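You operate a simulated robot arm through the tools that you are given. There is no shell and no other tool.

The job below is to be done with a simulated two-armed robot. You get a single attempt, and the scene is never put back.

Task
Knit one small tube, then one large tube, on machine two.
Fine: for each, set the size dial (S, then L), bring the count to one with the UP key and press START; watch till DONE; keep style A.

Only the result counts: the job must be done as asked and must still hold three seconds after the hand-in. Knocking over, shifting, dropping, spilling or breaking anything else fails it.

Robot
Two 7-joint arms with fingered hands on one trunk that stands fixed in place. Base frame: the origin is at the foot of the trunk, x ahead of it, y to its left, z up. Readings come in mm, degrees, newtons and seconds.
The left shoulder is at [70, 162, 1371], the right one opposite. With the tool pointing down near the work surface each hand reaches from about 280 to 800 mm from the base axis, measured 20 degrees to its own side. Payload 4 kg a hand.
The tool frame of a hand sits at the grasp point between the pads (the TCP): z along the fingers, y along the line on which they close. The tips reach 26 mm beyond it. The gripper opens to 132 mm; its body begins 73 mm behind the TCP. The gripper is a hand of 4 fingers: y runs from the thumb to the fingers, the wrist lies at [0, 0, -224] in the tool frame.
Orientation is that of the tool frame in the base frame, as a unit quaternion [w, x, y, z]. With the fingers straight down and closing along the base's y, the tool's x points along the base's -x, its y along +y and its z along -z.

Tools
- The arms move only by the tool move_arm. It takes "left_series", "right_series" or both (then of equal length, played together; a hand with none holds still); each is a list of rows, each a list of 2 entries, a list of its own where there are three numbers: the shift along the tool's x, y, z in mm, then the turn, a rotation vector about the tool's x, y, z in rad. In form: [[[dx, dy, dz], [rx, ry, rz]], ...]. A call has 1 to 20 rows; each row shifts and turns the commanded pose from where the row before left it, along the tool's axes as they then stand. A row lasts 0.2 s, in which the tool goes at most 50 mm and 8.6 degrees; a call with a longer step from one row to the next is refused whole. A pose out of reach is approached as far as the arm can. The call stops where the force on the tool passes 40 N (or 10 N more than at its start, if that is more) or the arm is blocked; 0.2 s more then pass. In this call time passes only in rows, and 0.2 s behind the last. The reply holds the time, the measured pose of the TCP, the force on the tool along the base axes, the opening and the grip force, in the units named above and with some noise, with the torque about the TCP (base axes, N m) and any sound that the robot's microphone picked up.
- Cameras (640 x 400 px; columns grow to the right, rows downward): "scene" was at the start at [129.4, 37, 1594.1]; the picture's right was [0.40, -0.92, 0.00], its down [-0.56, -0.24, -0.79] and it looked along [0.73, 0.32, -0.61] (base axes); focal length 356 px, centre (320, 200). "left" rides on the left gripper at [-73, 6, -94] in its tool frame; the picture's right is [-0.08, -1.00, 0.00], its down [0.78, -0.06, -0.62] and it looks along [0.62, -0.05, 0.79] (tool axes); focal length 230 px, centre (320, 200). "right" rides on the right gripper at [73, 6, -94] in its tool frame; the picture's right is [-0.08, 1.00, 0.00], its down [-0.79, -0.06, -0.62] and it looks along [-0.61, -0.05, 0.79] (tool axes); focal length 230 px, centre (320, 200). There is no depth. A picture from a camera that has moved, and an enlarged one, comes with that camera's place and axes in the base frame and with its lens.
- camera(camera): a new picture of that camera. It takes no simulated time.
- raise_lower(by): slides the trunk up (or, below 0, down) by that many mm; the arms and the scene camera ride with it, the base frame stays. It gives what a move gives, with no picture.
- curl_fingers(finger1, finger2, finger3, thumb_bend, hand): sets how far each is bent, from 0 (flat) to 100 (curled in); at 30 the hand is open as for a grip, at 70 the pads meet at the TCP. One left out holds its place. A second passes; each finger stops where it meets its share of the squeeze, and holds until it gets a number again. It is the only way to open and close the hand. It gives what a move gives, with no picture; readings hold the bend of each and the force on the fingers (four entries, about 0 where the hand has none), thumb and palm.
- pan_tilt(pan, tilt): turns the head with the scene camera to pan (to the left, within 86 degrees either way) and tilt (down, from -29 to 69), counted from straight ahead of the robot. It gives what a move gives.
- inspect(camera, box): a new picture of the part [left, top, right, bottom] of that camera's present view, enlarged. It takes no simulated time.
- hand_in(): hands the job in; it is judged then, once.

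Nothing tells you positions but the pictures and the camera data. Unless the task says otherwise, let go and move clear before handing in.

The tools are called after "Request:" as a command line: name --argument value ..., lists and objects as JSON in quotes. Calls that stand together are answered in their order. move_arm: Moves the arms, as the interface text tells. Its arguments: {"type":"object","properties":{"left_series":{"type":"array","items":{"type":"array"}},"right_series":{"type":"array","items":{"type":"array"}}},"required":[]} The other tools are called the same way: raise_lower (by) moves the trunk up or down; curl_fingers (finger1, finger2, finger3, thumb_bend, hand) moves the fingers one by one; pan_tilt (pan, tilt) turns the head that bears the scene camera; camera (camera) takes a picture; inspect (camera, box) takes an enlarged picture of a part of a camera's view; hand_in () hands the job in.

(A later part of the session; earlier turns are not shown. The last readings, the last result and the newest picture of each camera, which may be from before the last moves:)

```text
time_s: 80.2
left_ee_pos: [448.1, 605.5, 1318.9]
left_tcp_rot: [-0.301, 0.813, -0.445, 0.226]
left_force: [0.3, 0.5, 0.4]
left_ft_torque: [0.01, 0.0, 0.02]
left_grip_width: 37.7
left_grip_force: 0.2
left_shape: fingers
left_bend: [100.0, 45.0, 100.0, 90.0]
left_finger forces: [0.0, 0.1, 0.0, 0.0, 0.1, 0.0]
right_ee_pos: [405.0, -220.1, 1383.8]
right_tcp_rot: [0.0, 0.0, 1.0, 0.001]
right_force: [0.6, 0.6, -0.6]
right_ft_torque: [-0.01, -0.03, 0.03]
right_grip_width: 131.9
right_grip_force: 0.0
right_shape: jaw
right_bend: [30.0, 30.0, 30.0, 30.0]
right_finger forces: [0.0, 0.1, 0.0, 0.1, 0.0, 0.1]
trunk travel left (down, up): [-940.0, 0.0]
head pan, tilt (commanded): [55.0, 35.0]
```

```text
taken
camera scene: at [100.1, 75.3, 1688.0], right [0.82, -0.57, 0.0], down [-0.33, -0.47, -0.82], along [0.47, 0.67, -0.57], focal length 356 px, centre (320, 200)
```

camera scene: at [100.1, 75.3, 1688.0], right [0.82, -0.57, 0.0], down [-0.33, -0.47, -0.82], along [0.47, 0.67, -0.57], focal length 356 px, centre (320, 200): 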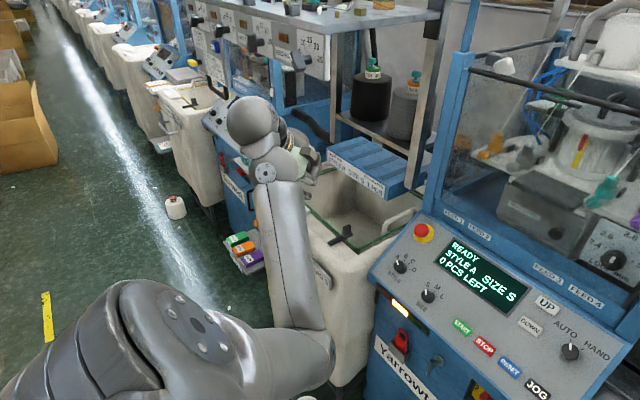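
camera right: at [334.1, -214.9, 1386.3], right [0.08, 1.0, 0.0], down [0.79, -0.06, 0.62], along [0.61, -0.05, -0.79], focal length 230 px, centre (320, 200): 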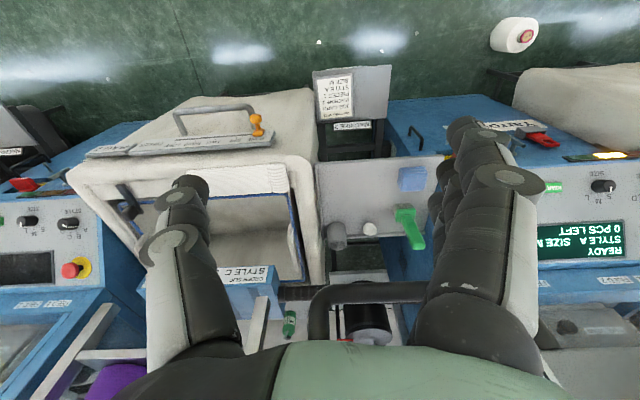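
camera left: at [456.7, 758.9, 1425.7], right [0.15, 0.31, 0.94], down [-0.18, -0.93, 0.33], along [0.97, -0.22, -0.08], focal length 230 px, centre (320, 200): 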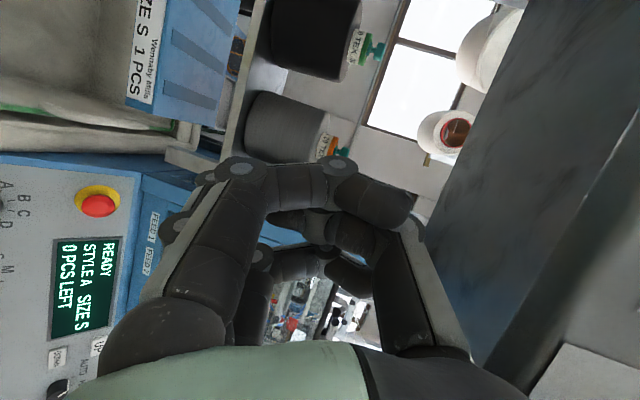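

No limits yet. I continue to pitch the hand down in place to see if the elbow now gets pushed round.

Request:
move_arm --left_series '[[[0, 0, 0], [-0.13, -0.019, 0]], [[0, 0, 0], [-0.13, -0.019, 0]], [[0, 0, 0], [-0.13, -0.019, 0]]]'

Request:
camera --camera "scene"

```text
time_s: 81.0
left_ee_pos: [448.8, 604.9, 1318.6]
left_tcp_rot: [-0.302, 0.813, -0.444, 0.225]
left_force: [0.0, 0.4, -0.3]
left_ft_torque: [0.03, -0.02, -0.02]
left_grip_width: 37.6
left_grip_force: 0.0
left_shape: fingers
left_bend: [100.0, 45.0, 100.0, 90.0]
left_finger forces: [0.1, 0.0, 0.0, 0.0, 0.1, 0.0]
left hand out of reach, approached as far as the arm can: row 1, 2, 3
right_ee_pos: [406.4, -219.6, 1383.7]
right_tcp_rot: [0.0, 0.0, 1.0, 0.0]
right_force: [-0.1, -0.6, 0.1]
right_ft_torque: [0.01, 0.02, 0.03]
right_grip_width: 131.8
right_grip_force: 0.0
right_shape: jaw
right_bend: [30.0, 30.0, 30.0, 30.0]
right_finger forces: [0.0, 0.0, 0.0, 0.0, 0.0, 0.0]
trunk travel left (down, up): [-940.0, 0.0]
head pan, tilt (commanded): [55.0, 35.0]
```

```text
taken
camera scene: at [100.6, 74.7, 1688.0], right [0.82, -0.57, 0.0], down [-0.33, -0.47, -0.82], along [0.47, 0.67, -0.57], focal length 356 px, centre (320, 200)
```

scene: 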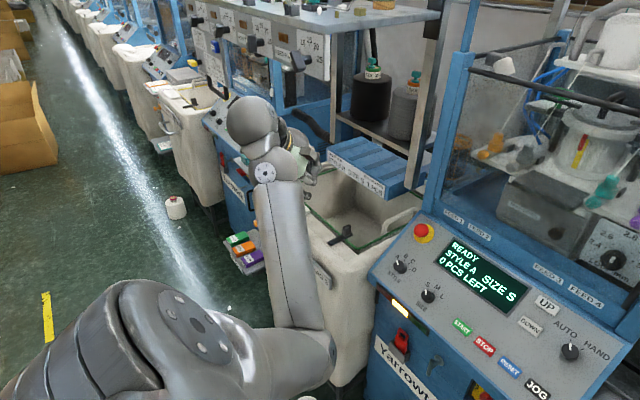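

Stuck at the wrist limit when the arm is folded. With the arm stretched the pitch-down did raise the elbow, so I stretch out again to the left (x≈390, clear of the cabinet) and pitch down there.

Request:
move_arm --left_series '[[[-40, -9, 6], [0, 0, 0]], [[-40, -9, 6], [0, 0, 0]], [[-40, -9, 6], [0, 0, 0]], [[-40, -9, 6], [0, 0, 0]], [[-40, -9, 6], [0, 0, 0]]]'

Request:
camera --camera "scene"

```text
time_s: 82.2
left_ee_pos: [391.4, 811.8, 1305.8]
left_tcp_rot: [-0.301, 0.813, -0.445, 0.225]
left_force: [-0.6, 0.3, -0.3]
left_ft_torque: [0.0, -0.01, -0.02]
left_grip_width: 37.6
left_grip_force: 0.0
left_shape: fingers
left_bend: [100.0, 45.0, 100.0, 90.0]
left_finger forces: [0.0, 0.1, 0.1, 0.1, 0.0, 0.0]
right_ee_pos: [404.8, -218.7, 1383.8]
right_tcp_rot: [-0.001, 0.0, 1.0, -0.001]
right_force: [-0.9, 0.1, -0.8]
right_ft_torque: [-0.01, 0.0, 0.0]
right_grip_width: 131.8
right_grip_force: 0.1
right_shape: jaw
right_bend: [30.0, 30.0, 30.0, 30.0]
right_finger forces: [0.1, 0.0, 0.1, 0.0, 0.0, 0.1]
trunk travel left (down, up): [-940.0, 0.0]
head pan, tilt (commanded): [55.0, 35.0]
```

```text
taken
camera scene: at [99.9, 77.3, 1687.9], right [0.82, -0.57, 0.0], down [-0.33, -0.47, -0.82], along [0.47, 0.67, -0.57], focal length 356 px, centre (320, 200)
```

scene: 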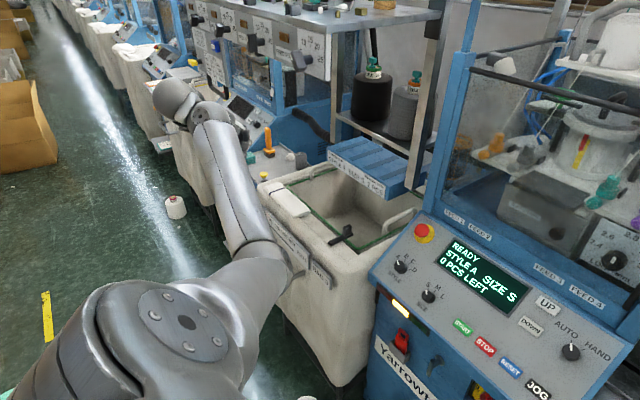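

Now the pitch-down in this stretched pose.

Request:
move_arm --left_series '[[[0, 0, 0], [-0.127, -0.018, 0]], [[0, 0, 0], [-0.127, -0.018, 0]], [[0, 0, 0], [-0.127, -0.018, 0]], [[0, 0, 0], [-0.127, -0.018, 0]], [[0, 0, 0], [-0.127, -0.018, 0]], [[0, 0, 0], [-0.127, -0.018, 0]]]'

Request:
camera --camera "scene"

```text
time_s: 83.6
left_ee_pos: [414.2, 817.8, 1277.5]
left_tcp_rot: [0.001, 0.878, -0.479, 0.0]
left_force: [0.8, -0.3, -0.9]
left_ft_torque: [0.0, 0.0, -0.02]
left_grip_width: 37.7
left_grip_force: 0.1
left_shape: fingers
left_bend: [100.0, 45.0, 100.0, 90.0]
left_finger forces: [0.0, 0.0, 0.0, 0.0, 0.0, 0.1]
left hand out of reach, approached as far as the arm can: row 3, 4, 5
right_ee_pos: [407.1, -221.1, 1383.3]
right_tcp_rot: [0.0, 0.0, 1.0, 0.0]
right_force: [-0.1, 0.3, 0.0]
right_ft_torque: [-0.03, 0.01, -0.05]
right_grip_width: 131.9
right_grip_force: 0.0
right_shape: jaw
right_bend: [30.0, 30.0, 30.0, 30.0]
right_finger forces: [0.1, 0.0, 0.1, 0.0, 0.1, 0.1]
trunk travel left (down, up): [-940.0, 0.0]
head pan, tilt (commanded): [55.0, 35.0]
```

```text
taken
camera scene: at [100.3, 74.9, 1688.0], right [0.82, -0.57, 0.0], down [-0.33, -0.47, -0.82], along [0.47, 0.67, -0.57], focal length 356 px, centre (320, 200)
```

scene: 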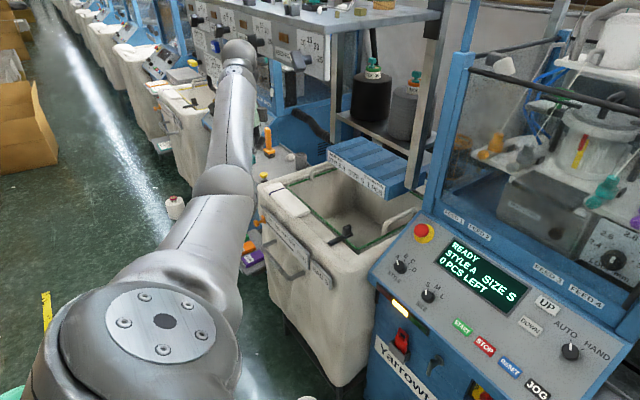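

The hand now points straight down with the arm almost straight (so the reach is larger than I thought). I tilt the hand a bit inward while retracting, which forces the elbow to rise.

Request:
move_arm --left_series '[[[22.7, 39.5, 0], [-0.1, 0.057, 0]], [[22.7, 39.5, 0], [-0.1, 0.057, 0]], [[22.7, 39.5, 0], [-0.1, 0.057, 0]]]'

Request:
camera --camera "scene"

```text
time_s: 84.4
left_ee_pos: [397.2, 769.2, 1294.0]
left_tcp_rot: [0.172, 0.864, -0.472, 0.003]
left_force: [-1.0, 0.1, 0.2]
left_ft_torque: [0.03, -0.02, -0.02]
left_grip_width: 37.7
left_grip_force: 0.1
left_shape: fingers
left_bend: [100.0, 45.0, 100.0, 90.0]
left_finger forces: [0.1, 0.0, 0.0, 0.0, 0.0, 0.0]
left hand out of reach, approached as far as the arm can: row 1, 2, 3
right_ee_pos: [406.4, -222.3, 1382.3]
right_tcp_rot: [0.0, 0.0, 1.0, 0.001]
right_force: [-0.3, 0.4, 0.4]
right_ft_torque: [-0.01, -0.01, 0.0]
right_grip_width: 131.9
right_grip_force: 0.0
right_shape: jaw
right_bend: [30.0, 30.0, 30.0, 30.0]
right_finger forces: [0.0, 0.0, 0.0, 0.0, 0.1, 0.0]
trunk travel left (down, up): [-940.0, 0.0]
head pan, tilt (commanded): [55.0, 35.0]
```

```text
taken
camera scene: at [100.3, 72.3, 1688.1], right [0.82, -0.57, 0.0], down [-0.33, -0.47, -0.82], along [0.47, 0.67, -0.57], focal length 356 px, centre (320, 200)
```

scene: 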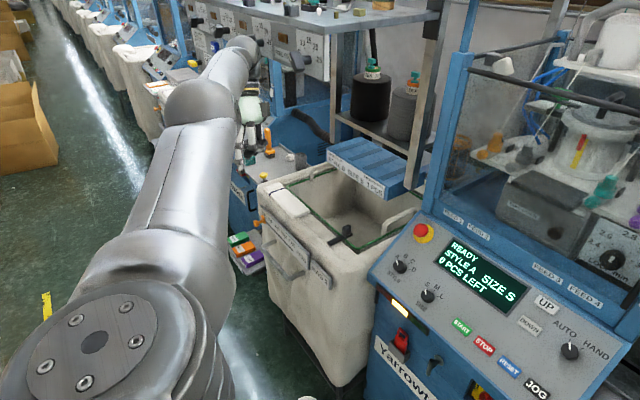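

The elbow has risen above the shoulder–wrist line. I bring the hand inward toward its starting place in this orientation.

Request:
move_arm --left_series '[[[36.8, 17.2, 10.7], [0, 0, 0]], [[36.8, 17.2, 10.7], [0, 0, 0]], [[36.8, 17.2, 10.7], [0, 0, 0]], [[36.8, 17.2, 10.7], [0, 0, 0]], [[36.8, 17.2, 10.7], [0, 0, 0]]]'

Request:
camera --camera "scene"

```text
time_s: 85.8
left_ee_pos: [439.6, 717.6, 1306.0]
left_tcp_rot: [0.176, 0.878, -0.446, 0.01]
left_force: [0.3, -4.5, 0.0]
left_ft_torque: [0.34, -0.04, 0.02]
left_grip_width: 37.4
left_grip_force: 0.1
left_shape: fingers
left_bend: [100.0, 45.0, 100.0, 90.0]
left_finger forces: [0.1, 0.1, 0.0, 0.0, 0.1, 0.1]
left hand out of reach, approached as far as the arm can: row 1, 2, 3, 4, 5
right_ee_pos: [380.4, -161.1, 1375.4]
right_tcp_rot: [0.008, -0.007, 1.0, -0.015]
right_force: [-1.3, -0.7, -0.2]
right_ft_torque: [0.03, -0.14, -0.04]
right_grip_width: 131.8
right_grip_force: 0.1
right_shape: jaw
right_bend: [30.0, 30.0, 30.0, 30.0]
right_finger forces: [0.1, 0.0, 0.0, 0.0, 0.1, 0.0]
trunk travel left (down, up): [-940.0, 0.0]
head pan, tilt (commanded): [55.0, 35.0]
stopped in row 5 (left hand): the arm was blocked; the commanded pose is now the measured one
```

```text
taken
camera scene: at [3.3, 175.0, 1692.0], right [0.94, -0.34, 0.03], down [-0.17, -0.53, -0.83], along [0.29, 0.78, -0.56], focal length 356 px, centre (320, 200)
```

scene: 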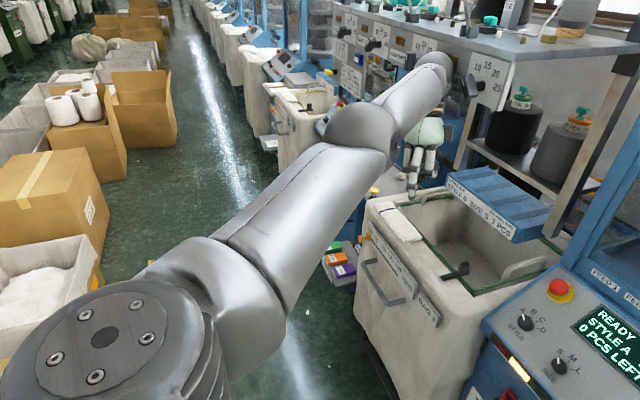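

Something was blocked: the wrist came close to the neighbouring cabinet, and even the head camera shifted. I back the left arm off toward the aisle (−x) at once and check everything.

Request:
move_arm --left_series '[[[-17, 15.3, 1.7], [0, 0, 0]], [[-17, 15.3, 1.7], [0, 0, 0]]]'

Request:
camera --camera "scene"

Request:
camera --camera "right"

```text
time_s: 86.1
left_ee_pos: [470.5, 674.8, 1277.1]
left_tcp_rot: [0.109, 0.878, -0.46, 0.072]
left_force: [-4.2, -10.0, -3.1]
left_ft_torque: [0.78, -0.41, 0.21]
left_grip_width: 37.7
left_grip_force: 0.0
left_shape: fingers
left_bend: [100.0, 45.0, 100.0, 90.0]
left_finger forces: [0.0, 0.0, 0.1, 0.1, 0.0, 0.0]
left hand out of reach, approached as far as the arm can: row 1
right_ee_pos: [320.0, 47.3, 1355.6]
right_tcp_rot: [0.038, 0.098, 0.982, -0.157]
right_force: [-6.1, 2.1, 2.3]
right_ft_torque: [-0.11, -0.39, 0.18]
right_grip_width: 132.1
right_grip_force: 0.0
right_shape: jaw
right_bend: [30.0, 30.0, 30.0, 30.0]
right_finger forces: [0.1, 0.0, 0.0, 0.1, 0.0, 0.0]
trunk travel left (down, up): [-940.0, 0.0]
head pan, tilt (commanded): [55.0, 35.0]
stopped in row 1 (left hand): the arm was blocked; the commanded pose is now the measured one
```

```text
taken
camera scene: at [-69.3, 337.4, 1687.2], right [0.99, -0.1, 0.04], down [-0.02, -0.6, -0.8], along [0.1, 0.8, -0.59], focal length 356 px, centre (320, 200)
```

scene: 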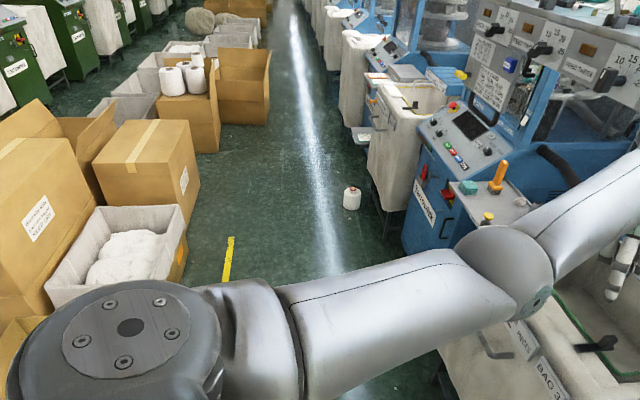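

```text
taken
camera right: at [246.0, 95.8, 1434.8], right [0.28, 0.92, -0.29], down [0.73, 0.0, 0.69], along [0.63, -0.4, -0.67], focal length 230 px, centre (320, 200)
```

right: 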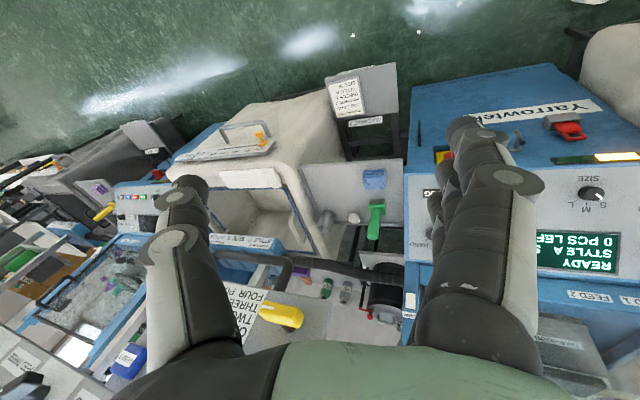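

The whole robot seems to have shifted to the left while the left arm is jammed. I take pictures (no time passes) to understand before any further motion.

Request:
camera --camera "left"

Request:
inspect --camera "scene" --box '[380, 0, 640, 400]'

```text
taken
camera left: at [421.3, 753.4, 1351.7], right [0.78, 0.61, -0.14], down [0.48, -0.43, 0.77], along [0.41, -0.66, -0.63], focal length 230 px, centre (320, 200)
```

left: 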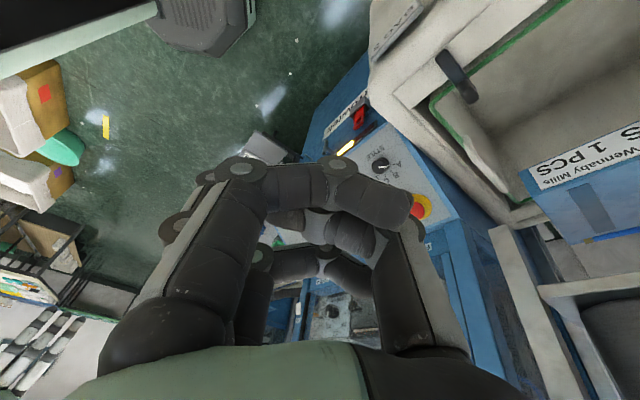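

```text
1.00 times, centred on (510, 200) of scene (not enlarged: the box is as wide or as high as the picture)
camera zoom: at [-69.3, 337.4, 1687.2], right [0.99, -0.1, 0.04], down [-0.02, -0.6, -0.8], along [0.1, 0.8, -0.59], focal length 356 px, centre (130, 200)
```

zoom: 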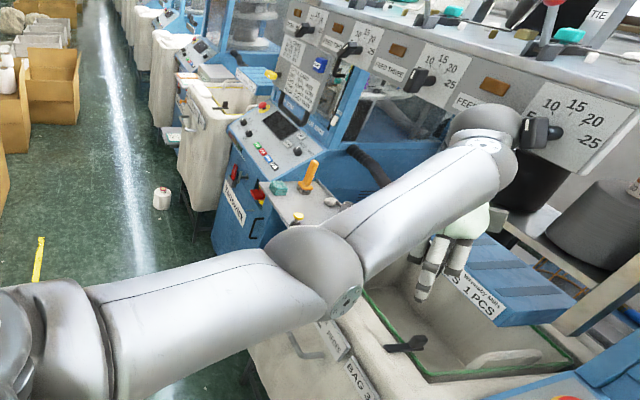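

The robot itself got displaced while the left wrist is jammed against the neighbouring cabinet. I move the left hand back toward the last free, stretched-out pose to release the jam.

Request:
move_arm --left_series '[[[-40, 1.2, -13.8], [0, 0, 0]]]'

Request:
camera --camera "scene"

```text
time_s: 86.5
left_ee_pos: [455.9, 657.4, 1381.8]
left_tcp_rot: [0.219, 0.77, -0.559, 0.218]
left_force: [-49.4, -49.0, -26.0]
left_ft_torque: [1.72, -3.25, 2.6]
left_grip_width: 38.2
left_grip_force: 0.0
left_shape: fingers
left_bend: [100.0, 46.0, 100.0, 90.0]
left_finger forces: [0.0, 0.0, 0.1, 0.1, 0.1, 0.1]
right_ee_pos: [324.0, 255.0, 1389.1]
right_tcp_rot: [-0.007, 0.164, 0.969, -0.183]
right_force: [-6.0, 0.4, 3.1]
right_ft_torque: [0.1, -0.49, 0.23]
right_grip_width: 132.0
right_grip_force: 0.2
right_shape: jaw
right_bend: [30.0, 30.0, 30.0, 30.0]
right_finger forces: [0.1, 0.0, 0.0, 0.1, 0.1, 0.0]
trunk travel left (down, up): [-940.0, 0.0]
head pan, tilt (commanded): [55.0, 35.0]
stopped in row 1 (left hand): the arm was blocked; the commanded pose is now the measured one
```

```text
taken
camera scene: at [-104.9, 472.4, 1682.2], right [0.98, 0.16, 0.09], down [0.17, -0.62, -0.76], along [-0.07, 0.77, -0.64], focal length 356 px, centre (320, 200)
```

scene: 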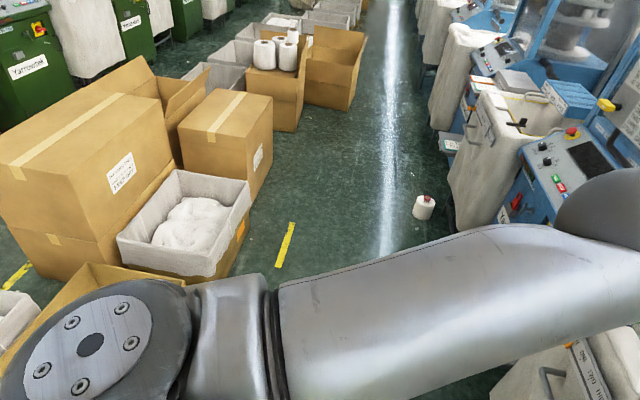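

The robot keeps shifting while the left arm is jammed. I pull the left hand inward, along the direction in which the contact is pushing it, to break the jam.

Request:
move_arm --left_series '[[[6.6, 33, 29.6], [0, 0, 0]], [[6.6, 33, 29.6], [0, 0, 0]]]'

Request:
camera --camera "scene"

Request:
camera --camera "left"

Request:
camera --camera "right"

```text
time_s: 86.8
left_ee_pos: [484.8, 804.4, 1450.9]
left_tcp_rot: [0.109, 0.678, -0.672, 0.278]
left_force: [-54.0, 3.2, 28.6]
left_ft_torque: [1.46, -1.79, 1.25]
left_grip_width: 45.6
left_grip_force: 32.7
left_shape: fingers
left_bend: [100.0, 45.0, 100.0, 90.0]
left_finger forces: [0.1, 0.0, 0.0, 0.0, 52.8, 12.1]
right_ee_pos: [443.8, 395.3, 1374.4]
right_tcp_rot: [-0.2, 0.21, 0.947, -0.137]
right_force: [-3.6, -3.7, 2.9]
right_ft_torque: [0.32, -0.41, 0.0]
right_grip_width: 132.3
right_grip_force: 0.1
right_shape: jaw
right_bend: [30.0, 30.0, 30.0, 30.0]
right_finger forces: [0.0, 0.0, 0.0, 0.1, 0.1, 0.0]
trunk travel left (down, up): [-940.0, 0.0]
head pan, tilt (commanded): [55.0, 35.0]
stopped in row 1 (left hand): the arm was blocked; the commanded pose is now the measured one
```

```text
taken
camera scene: at [32.2, 449.8, 1694.8], right [0.9, 0.43, 0.07], down [0.31, -0.52, -0.8], along [-0.31, 0.74, -0.6], focal length 356 px, centre (320, 200)
```

scene: 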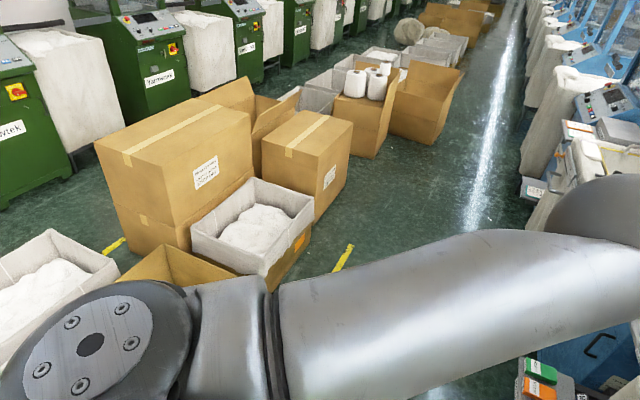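

```text
taken
camera left: at [462.3, 914.8, 1489.5], right [0.97, 0.14, 0.19], down [-0.13, -0.34, 0.93], along [0.19, -0.93, -0.32], focal length 230 px, centre (320, 200)
```

left: 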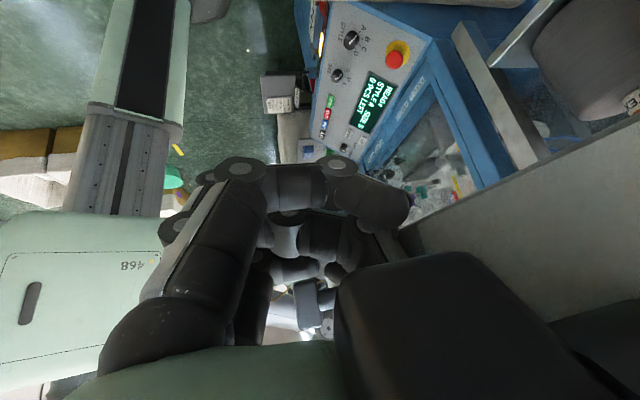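

```text
taken
camera right: at [427.0, 449.8, 1478.4], right [0.41, 0.84, -0.37], down [0.9, -0.3, 0.31], along [0.15, -0.46, -0.88], focal length 230 px, centre (320, 200)
```

right: 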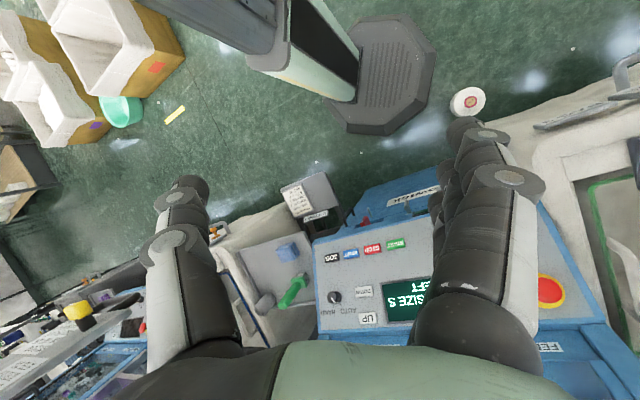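

The arm is wedged and the body is displaced. I stop commanding the arms and only let a moment pass with a small head turn, to see whether the body settles back.

Request:
pan_tilt --pan 50 --tilt 35

Request:
camera --camera "scene"

Request:
camera --camera "right"

Request:
camera --camera "left"

```text
time_s: 87.5
left_ee_pos: [528.3, 624.7, 1105.8]
left_tcp_rot: [-0.379, -0.542, 0.693, -0.289]
left_force: [15.5, -10.2, -50.2]
left_ft_torque: [-3.02, 1.34, -1.12]
left_grip_width: 37.4
left_grip_force: 0.0
left_shape: fingers
left_bend: [100.0, 45.0, 100.0, 90.0]
left_finger forces: [0.1, 0.0, 0.1, 0.0, 0.1, 0.0]
right_ee_pos: [333.5, 338.6, 1375.7]
right_tcp_rot: [-0.189, 0.413, 0.85, -0.266]
right_force: [13.1, -16.0, 17.1]
right_ft_torque: [1.66, -0.34, -1.31]
right_grip_width: 132.1
right_grip_force: 0.1
right_shape: jaw
right_bend: [30.0, 30.0, 30.0, 30.0]
right_finger forces: [0.0, 0.0, 0.0, 0.0, 0.1, 0.1]
trunk travel left (down, up): [-940.0, 0.0]
head pan, tilt (commanded): [50.0, 35.0]
```

```text
taken
camera scene: at [47.9, 620.6, 1676.9], right [1.0, -0.02, 0.02], down [0.0, -0.69, -0.72], along [0.03, 0.72, -0.69], focal length 356 px, centre (320, 200)
```

scene: 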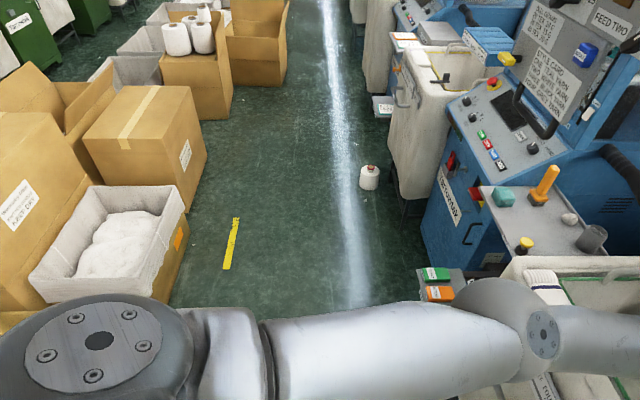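

```text
taken
camera right: at [345.3, 427.5, 1451.5], right [0.65, 0.45, -0.61], down [0.76, -0.48, 0.44], along [-0.09, -0.75, -0.65], focal length 230 px, centre (320, 200)
```

right: 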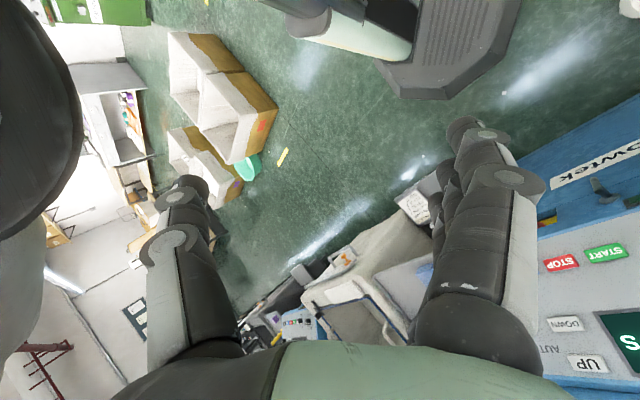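

```text
taken
camera left: at [551.1, 739.5, 1096.6], right [0.98, -0.2, -0.08], down [0.09, 0.07, 0.99], along [-0.2, -0.98, 0.09], focal length 230 px, centre (320, 200)
```

left: 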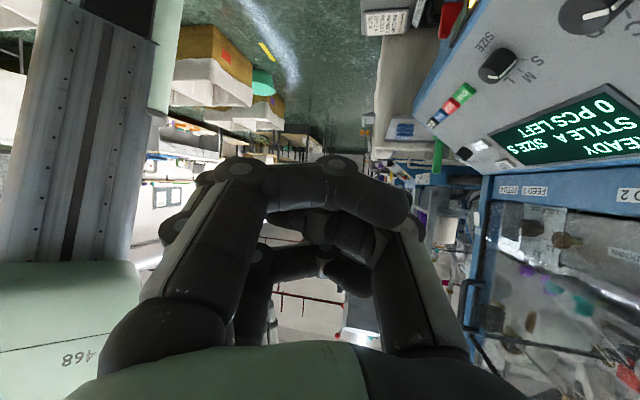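

The body keeps moving. I let some more time pass without commanding the arms and look again.

Request:
pan_tilt --pan 45 --tilt 35

Request:
camera --camera "scene"

Request:
camera --camera "right"

```text
time_s: 88.1
left_ee_pos: [701.9, 402.9, 1447.5]
left_tcp_rot: [-0.221, -0.542, 0.737, -0.339]
left_force: [-13.7, -3.7, -27.2]
left_ft_torque: [-1.74, -0.54, 0.56]
left_grip_width: 37.4
left_grip_force: 0.0
left_shape: fingers
left_bend: [100.0, 45.0, 100.0, 90.0]
left_finger forces: [0.0, 0.0, 0.0, 0.0, 0.0, 0.1]
right_ee_pos: [327.6, 153.2, 1425.2]
right_tcp_rot: [-0.05, 0.539, 0.827, -0.155]
right_force: [-0.3, 0.9, -0.3]
right_ft_torque: [-0.04, -0.12, 0.02]
right_grip_width: 132.0
right_grip_force: 0.0
right_shape: jaw
right_bend: [30.0, 30.0, 30.0, 30.0]
right_finger forces: [0.0, 0.0, 0.0, 0.1, 0.0, 0.0]
trunk travel left (down, up): [-940.0, 0.0]
head pan, tilt (commanded): [45.0, 35.0]
```

```text
taken
camera scene: at [88.6, 594.8, 1649.6], right [0.8, -0.57, 0.19], down [-0.32, -0.67, -0.67], along [0.51, 0.48, -0.72], focal length 356 px, centre (320, 200)
```

scene: 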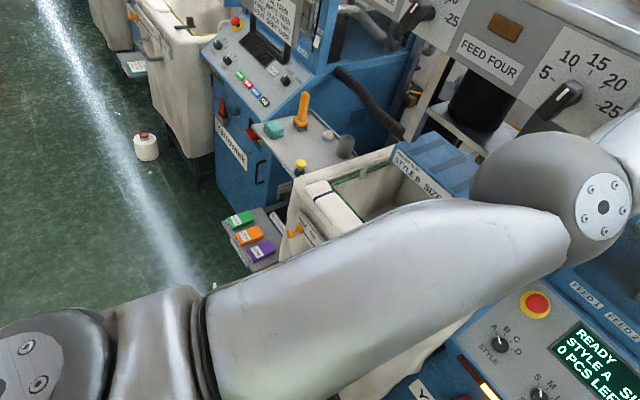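

```text
taken
camera right: at [325.9, 240.3, 1505.6], right [0.9, 0.3, -0.3], down [0.43, -0.61, 0.67], along [0.02, -0.73, -0.68], focal length 230 px, centre (320, 200)
```

right: 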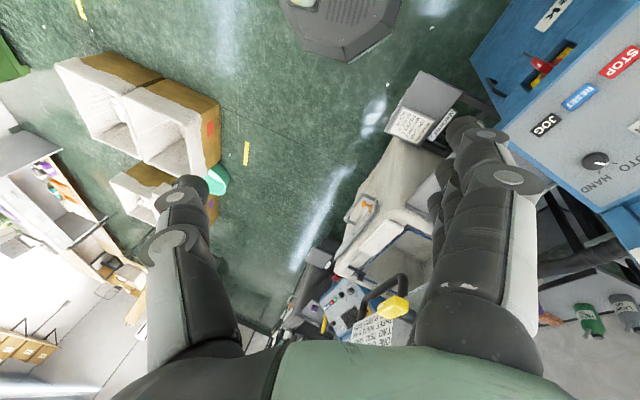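

The trunk leans to the left, with its foot still at the origin. I check once more whether it is recovering.

Request:
pan_tilt --pan 30 --tilt 35

Request:
camera --camera "scene"

Request:
camera --camera "left"

Request:
camera --camera "right"

```text
time_s: 88.9
left_ee_pos: [699.9, -77.3, 1343.0]
left_tcp_rot: [-0.277, -0.482, 0.822, -0.119]
left_force: [2.9, 1.2, 5.7]
left_ft_torque: [0.12, -0.03, 0.06]
left_grip_width: 37.7
left_grip_force: 0.1
left_shape: fingers
left_bend: [100.0, 45.0, 100.0, 90.0]
left_finger forces: [0.0, 0.1, 0.0, 0.0, 0.1, 0.0]
right_ee_pos: [317.8, -307.1, 1334.2]
right_tcp_rot: [-0.188, 0.5, 0.836, -0.124]
right_force: [-2.7, 6.4, 0.9]
right_ft_torque: [-0.42, -0.3, 0.3]
right_grip_width: 132.1
right_grip_force: 0.1
right_shape: jaw
right_bend: [30.0, 30.0, 30.0, 30.0]
right_finger forces: [0.1, 0.0, 0.0, 0.0, 0.1, 0.1]
trunk travel left (down, up): [-940.0, 0.0]
head pan, tilt (commanded): [30.0, 35.0]
```

```text
taken
camera scene: at [186.8, 61.8, 1680.8], right [0.59, -0.81, 0.01], down [-0.48, -0.36, -0.8], along [0.65, 0.47, -0.6], focal length 356 px, centre (320, 200)
```

scene: 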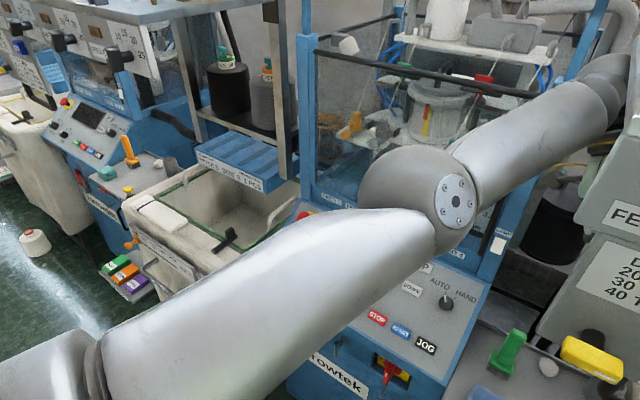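

```text
taken
camera left: at [755.7, 22.1, 1378.8], right [0.88, -0.45, -0.12], down [-0.04, -0.32, 0.95], along [-0.46, -0.83, -0.3], focal length 230 px, centre (320, 200)
```

left: 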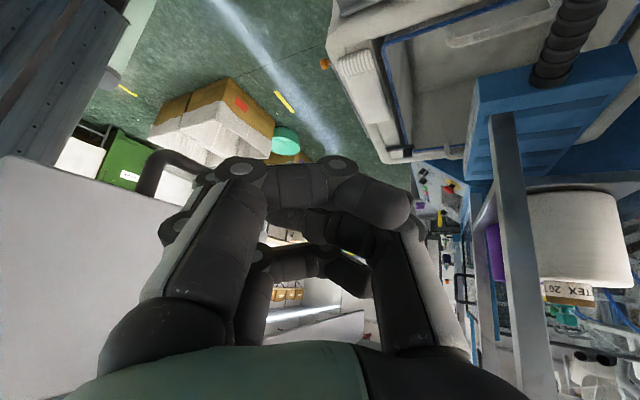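

```text
taken
camera right: at [333.7, -237.2, 1429.5], right [0.82, 0.4, -0.41], down [0.56, -0.71, 0.43], along [-0.12, -0.58, -0.81], focal length 230 px, centre (320, 200)
```

right: 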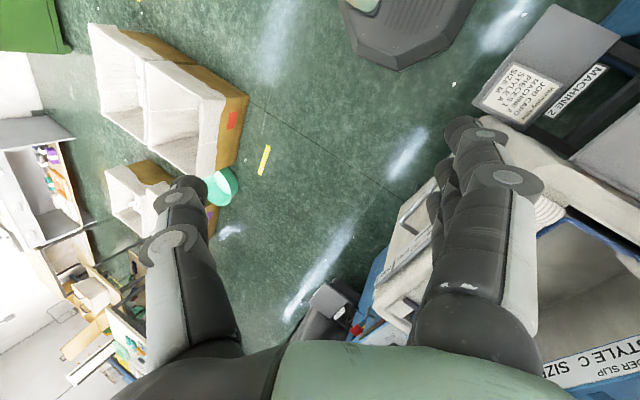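

The trunk has sprung back upright and is still swinging. I let it settle further.

Request:
pan_tilt --pan 28 --tilt 35

Request:
camera --camera "scene"

Request:
pan_tilt --pan 26 --tilt 35

Request:
camera --camera "scene"

```text
time_s: 89.5
left_ee_pos: [677.9, -59.9, 1329.6]
left_tcp_rot: [-0.236, -0.504, 0.828, -0.069]
left_force: [0.7, 0.8, 0.0]
left_ft_torque: [-0.07, 0.05, 0.0]
left_grip_width: 37.5
left_grip_force: 0.1
left_shape: fingers
left_bend: [100.0, 45.0, 100.0, 90.0]
left_finger forces: [0.0, 0.0, 0.1, 0.1, 0.0, 0.0]
right_ee_pos: [268.0, -293.7, 1340.2]
right_tcp_rot: [-0.176, 0.53, 0.82, -0.127]
right_force: [0.7, -0.8, -1.0]
right_ft_torque: [0.08, 0.05, -0.04]
right_grip_width: 132.2
right_grip_force: 0.1
right_shape: jaw
right_bend: [30.0, 30.0, 30.0, 30.0]
right_finger forces: [0.0, 0.0, 0.0, 0.0, 0.0, 0.0]
trunk travel left (down, up): [-940.0, 0.0]
head pan, tilt (commanded): [28.0, 35.0]
```

```text
taken
camera scene: at [154.1, 56.9, 1684.1], right [0.52, -0.86, 0.01], down [-0.5, -0.31, -0.81], along [0.69, 0.41, -0.59], focal length 356 px, centre (320, 200)
```

scene: 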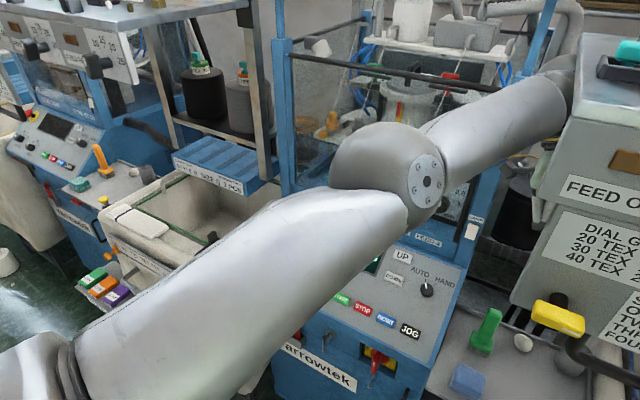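

```text
time_s: 90.1
left_ee_pos: [700.7, -61.5, 1325.8]
left_tcp_rot: [-0.204, -0.551, 0.802, -0.107]
left_force: [0.4, 0.0, -0.1]
left_ft_torque: [-0.03, 0.01, -0.02]
left_grip_width: 37.8
left_grip_force: 0.1
left_shape: fingers
left_bend: [100.0, 45.0, 100.0, 90.0]
left_finger forces: [0.0, 0.1, 0.1, 0.1, 0.1, 0.1]
right_ee_pos: [268.7, -285.6, 1340.0]
right_tcp_rot: [-0.15, 0.511, 0.837, -0.127]
right_force: [0.4, 0.3, -0.3]
right_ft_torque: [-0.06, 0.02, -0.03]
right_grip_width: 132.1
right_grip_force: 0.0
right_shape: jaw
right_bend: [30.0, 30.0, 30.0, 30.0]
right_finger forces: [0.1, 0.1, 0.1, 0.0, 0.0, 0.0]
trunk travel left (down, up): [-940.0, 0.0]
head pan, tilt (commanded): [26.0, 35.0]
```

```text
taken
camera scene: at [153.9, 78.9, 1684.1], right [0.45, -0.89, 0.01], down [-0.52, -0.28, -0.81], along [0.72, 0.36, -0.59], focal length 356 px, centre (320, 200)
```

scene: 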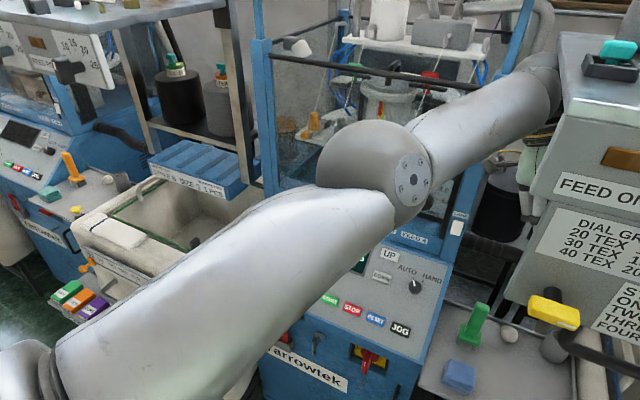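

The trunk has come to rest almost at its old place (off by a few cm) and, luckily, the left arm now has its elbow up. I inspect the surroundings for anything disturbed and for clearance around the left hand.

Request:
inspect --camera "scene" --box '[440, 20, 640, 145]'

Request:
inspect --camera "scene" --box '[300, 220, 640, 400]'

Request:
inspect --camera "scene" --box '[0, 0, 280, 175]'

Request:
camera --camera "left"

Request:
camera --camera "right"

```text
3.20 times, centred on (540, 82) of scene
camera zoom: at [153.9, 78.9, 1684.1], right [0.45, -0.89, 0.01], down [-0.52, -0.28, -0.81], along [0.72, 0.36, -0.59], focal length 1139 px, centre (-384, 576)
```

zoom: 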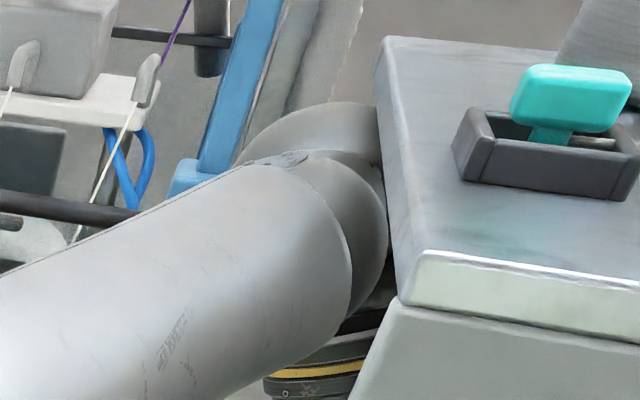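

```text
1.88 times, centred on (470, 310) of scene
camera zoom: at [153.9, 78.9, 1684.1], right [0.45, -0.89, 0.01], down [-0.52, -0.28, -0.81], along [0.72, 0.36, -0.59], focal length 670 px, centre (38, -7)
```

zoom: 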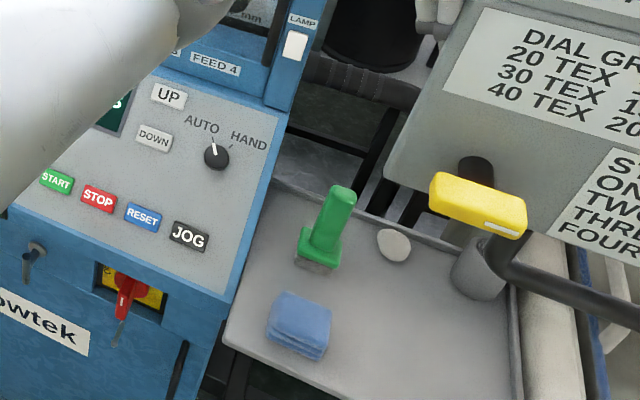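

```text
2.29 times, centred on (140, 88) of scene
camera zoom: at [153.9, 78.9, 1684.1], right [0.45, -0.89, 0.01], down [-0.52, -0.28, -0.81], along [0.72, 0.36, -0.59], focal length 814 px, centre (731, 457)
```

zoom: 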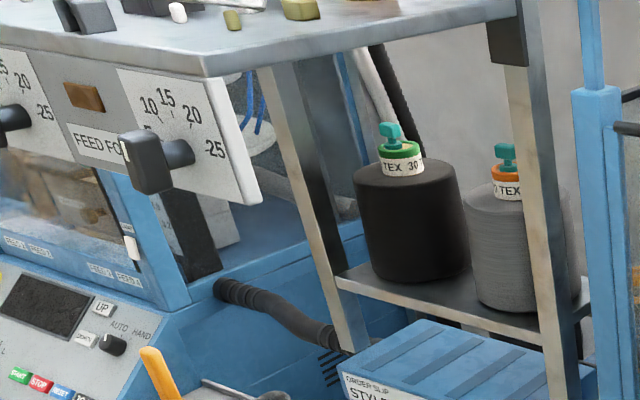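

```text
taken
camera left: at [737.4, 38.4, 1378.2], right [0.95, -0.3, -0.09], down [-0.06, -0.44, 0.9], along [-0.31, -0.85, -0.43], focal length 230 px, centre (320, 200)
```

left: 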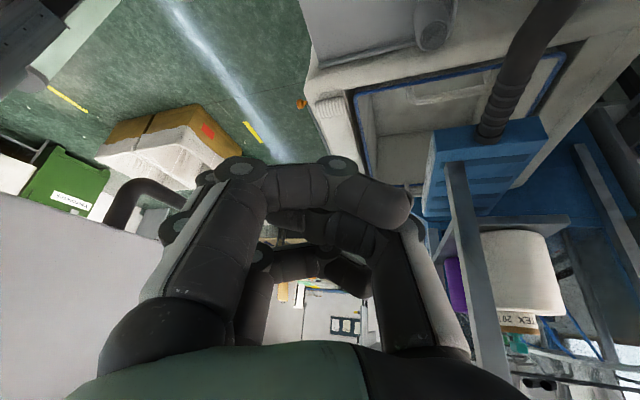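

```text
taken
camera right: at [278.6, -212.2, 1432.0], right [0.85, 0.37, -0.37], down [0.52, -0.69, 0.5], along [-0.07, -0.62, -0.78], focal length 230 px, centre (320, 200)
```

right: 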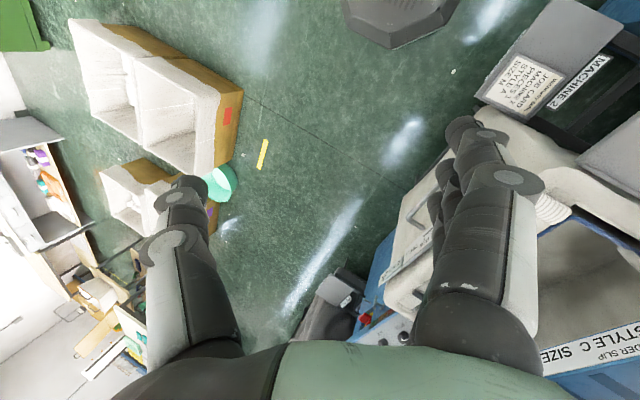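

Nothing on the table or panel looks disturbed; the left hand hangs in the gap between machine two's right post and the right cabinet, with no contact force. I make one very small step to the left to see whether the arm's command is in step with its actual pose.

Request:
move_arm --left_series '[[[-8, 3.5, -4], [0, 0, 0]]]'

Request:
camera --camera "scene"

```text
time_s: 90.7
left_ee_pos: [685.8, -52.1, 1325.5]
left_tcp_rot: [-0.217, -0.547, 0.805, -0.074]
left_force: [0.6, 0.1, -0.4]
left_ft_torque: [-0.01, -0.02, 0.01]
left_grip_width: 37.7
left_grip_force: 0.1
left_shape: fingers
left_bend: [100.0, 45.0, 100.0, 90.0]
left_finger forces: [0.1, 0.0, 0.1, 0.1, 0.1, 0.0]
left hand out of reach, approached as far as the arm can: row 1
right_ee_pos: [257.4, -288.3, 1338.6]
right_tcp_rot: [-0.156, 0.521, 0.83, -0.127]
right_force: [-0.6, 0.1, -0.4]
right_ft_torque: [0.04, -0.02, 0.0]
right_grip_width: 131.9
right_grip_force: 0.1
right_shape: jaw
right_bend: [30.0, 30.0, 30.0, 30.0]
right_finger forces: [0.1, 0.0, 0.0, 0.0, 0.0, 0.0]
trunk travel left (down, up): [-940.0, 0.0]
head pan, tilt (commanded): [26.0, 35.0]
stopped in row 1 (left hand): the arm was blocked; the commanded pose is now the measured one
```

```text
taken
camera scene: at [149.7, 74.0, 1687.4], right [0.45, -0.89, 0.01], down [-0.52, -0.28, -0.81], along [0.72, 0.36, -0.59], focal length 356 px, centre (320, 200)
```

scene: 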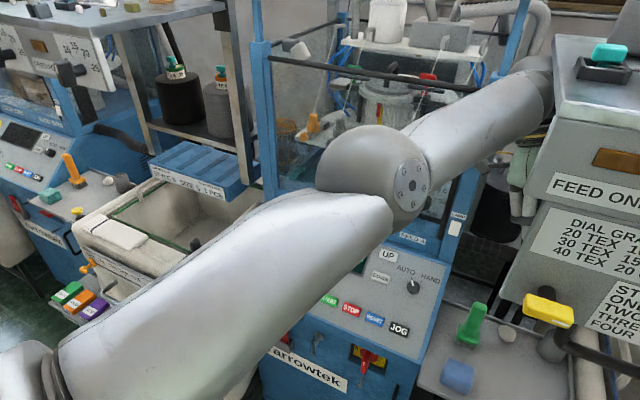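

The command is now synchronised with the measured pose (686, −52, 1325). The trunk still creeps back toward its nominal place, so I let it settle a bit more.

Request:
pan_tilt --pan 22 --tilt 40

Request:
pan_tilt --pan 21 --tilt 40

Request:
pan_tilt --pan 22 --tilt 40

Request:
camera --camera "scene"

```text
time_s: 91.4
left_ee_pos: [687.4, -50.9, 1325.7]
left_tcp_rot: [-0.214, -0.546, 0.806, -0.076]
left_force: [-0.9, 0.2, 0.2]
left_ft_torque: [-0.02, 0.02, -0.02]
left_grip_width: 37.7
left_grip_force: 0.1
left_shape: fingers
left_bend: [100.0, 45.0, 100.0, 90.0]
left_finger forces: [0.1, 0.0, 0.0, 0.1, 0.0, 0.0]
right_ee_pos: [260.7, -287.6, 1336.7]
right_tcp_rot: [-0.155, 0.519, 0.83, -0.128]
right_force: [0.5, -0.2, 0.2]
right_ft_torque: [-0.01, 0.01, 0.02]
right_grip_width: 132.0
right_grip_force: 0.0
right_shape: jaw
right_bend: [30.0, 30.0, 30.0, 30.0]
right_finger forces: [0.0, 0.0, 0.0, 0.0, 0.0, 0.1]
trunk travel left (down, up): [-940.0, 0.0]
head pan, tilt (commanded): [22.0, 40.0]
```

```text
time_s: 92.0
left_ee_pos: [686.7, -52.2, 1325.5]
left_tcp_rot: [-0.214, -0.545, 0.807, -0.075]
left_force: [-0.6, -1.0, -0.7]
left_ft_torque: [0.0, -0.01, 0.0]
left_grip_width: 38.0
left_grip_force: 0.0
left_shape: fingers
left_bend: [100.0, 45.0, 100.0, 90.0]
left_finger forces: [0.0, 0.0, 0.0, 0.0, 0.1, 0.0]
right_ee_pos: [259.4, -287.2, 1336.7]
right_tcp_rot: [-0.156, 0.52, 0.83, -0.128]
right_force: [-0.9, -0.4, 0.7]
right_ft_torque: [-0.01, 0.02, 0.03]
right_grip_width: 132.0
right_grip_force: 0.1
right_shape: jaw
right_bend: [30.0, 30.0, 30.0, 30.0]
right_finger forces: [0.0, 0.1, 0.1, 0.0, 0.0, 0.0]
trunk travel left (down, up): [-940.0, 0.0]
head pan, tilt (commanded): [21.0, 40.0]
```

```text
time_s: 92.6
left_ee_pos: [686.5, -51.6, 1325.5]
left_tcp_rot: [-0.214, -0.545, 0.807, -0.075]
left_force: [0.2, -0.2, 0.1]
left_ft_torque: [-0.01, 0.03, -0.03]
left_grip_width: 37.8
left_grip_force: 0.0
left_shape: fingers
left_bend: [100.0, 45.0, 100.0, 90.0]
left_finger forces: [0.1, 0.0, 0.1, 0.0, 0.1, 0.0]
right_ee_pos: [259.5, -286.7, 1336.3]
right_tcp_rot: [-0.156, 0.52, 0.83, -0.128]
right_force: [-0.8, 0.9, -0.1]
right_ft_torque: [0.05, -0.03, 0.01]
right_grip_width: 131.8
right_grip_force: 0.1
right_shape: jaw
right_bend: [30.0, 30.0, 30.0, 30.0]
right_finger forces: [0.1, 0.0, 0.0, 0.1, 0.0, 0.0]
trunk travel left (down, up): [-940.0, 0.0]
head pan, tilt (commanded): [22.0, 40.0]
```

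```text
taken
camera scene: at [150.0, 69.1, 1677.5], right [0.39, -0.92, 0.01], down [-0.6, -0.27, -0.75], along [0.7, 0.29, -0.66], focal length 356 px, centre (320, 200)
```

scene: 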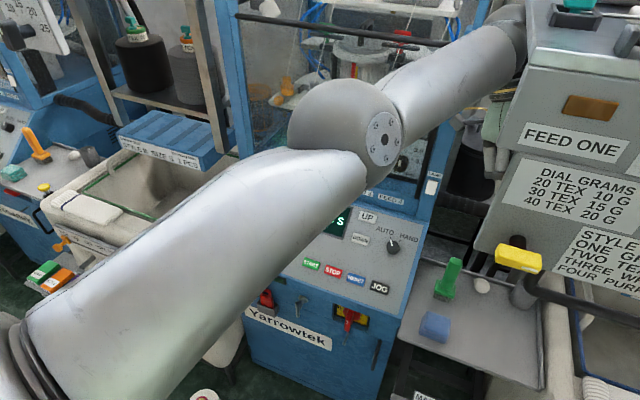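

Everything is at rest (body offset about 2–3 cm). Elbow is up, so I carefully bring the left hand out of the gap, to the left in front of machine two's window.

Request:
move_arm --left_series '[[[-12.7, 12.4, -8.7], [0, 0, 0]], [[-25.5, 24.8, -17.4], [0, 0, 0]], [[-25.5, 24.8, -17.4], [0, 0, 0]]]'

Request:
camera --camera "scene"

```text
time_s: 93.0
left_ee_pos: [671.1, -38.9, 1326.1]
left_tcp_rot: [-0.222, -0.545, 0.806, -0.065]
left_force: [-0.3, 1.0, 0.4]
left_ft_torque: [-0.05, 0.02, 0.04]
left_grip_width: 37.7
left_grip_force: 0.0
left_shape: fingers
left_bend: [100.0, 45.0, 100.0, 90.0]
left_finger forces: [0.1, 0.0, 0.0, 0.0, 0.0, 0.0]
right_ee_pos: [240.2, -292.3, 1338.9]
right_tcp_rot: [-0.154, 0.529, 0.825, -0.124]
right_force: [-1.4, 0.0, -0.2]
right_ft_torque: [0.04, 0.02, -0.02]
right_grip_width: 131.9
right_grip_force: 0.1
right_shape: jaw
right_bend: [30.0, 30.0, 30.0, 30.0]
right_finger forces: [0.0, 0.0, 0.0, 0.0, 0.0, 0.0]
trunk travel left (down, up): [-940.0, 0.0]
head pan, tilt (commanded): [22.0, 40.0]
stopped in row 2 (left hand): the arm was blocked; the commanded pose is now the measured one
```

```text
taken
camera scene: at [130.6, 63.0, 1679.8], right [0.38, -0.92, 0.01], down [-0.6, -0.26, -0.76], along [0.71, 0.28, -0.65], focal length 356 px, centre (320, 200)
```

scene: 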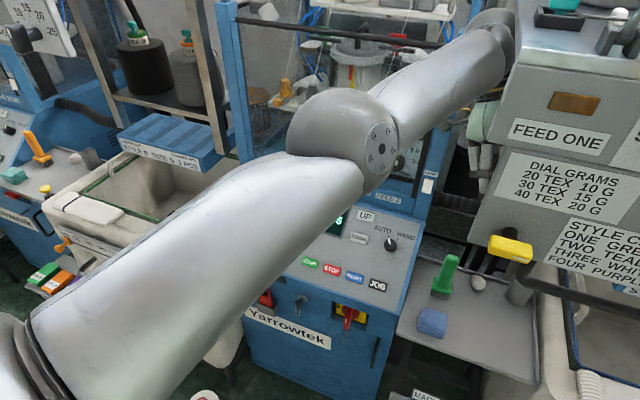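

The arm was blocked when moving left: the wrist sits between machine two's post and the cabinet. I try pulling it straight back toward the robot in small steps instead.

Request:
move_arm --left_series '[[[5, 14, 4], [0, 0, 0]], [[5, 14, 4], [0, 0, 0]]]'

Request:
camera --camera "scene"

```text
time_s: 93.4
left_ee_pos: [668.6, -47.3, 1324.8]
left_tcp_rot: [-0.222, -0.549, 0.803, -0.066]
left_force: [-0.2, 1.7, -0.7]
left_ft_torque: [-0.13, 0.0, 0.02]
left_grip_width: 37.7
left_grip_force: 0.0
left_shape: fingers
left_bend: [100.0, 45.0, 100.0, 90.0]
left_finger forces: [0.0, 0.0, 0.0, 0.0, 0.0, 0.0]
left hand out of reach, approached as far as the arm can: row 1
right_ee_pos: [233.8, -304.0, 1336.3]
right_tcp_rot: [-0.15, 0.532, 0.825, -0.118]
right_force: [-1.4, -2.4, -0.5]
right_ft_torque: [0.13, -0.09, -0.07]
right_grip_width: 132.0
right_grip_force: 0.0
right_shape: jaw
right_bend: [30.0, 30.0, 30.0, 30.0]
right_finger forces: [0.0, 0.1, 0.1, 0.1, 0.1, 0.0]
trunk travel left (down, up): [-940.0, 0.0]
head pan, tilt (commanded): [22.0, 40.0]
stopped in row 1 (left hand): the arm was blocked; the commanded pose is now the measured one
```

```text
taken
camera scene: at [122.7, 50.3, 1680.1], right [0.38, -0.93, 0.01], down [-0.59, -0.25, -0.77], along [0.71, 0.28, -0.64], focal length 356 px, centre (320, 200)
```

scene: 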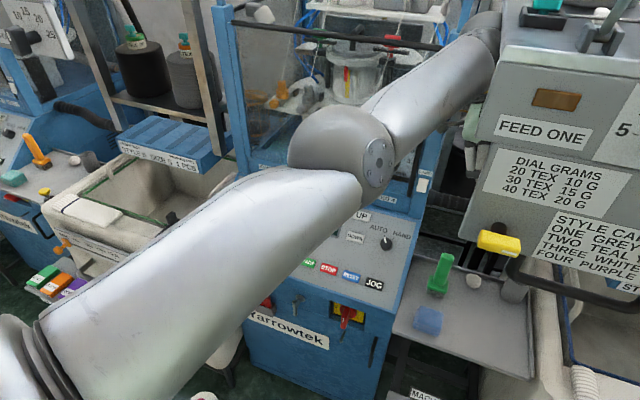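

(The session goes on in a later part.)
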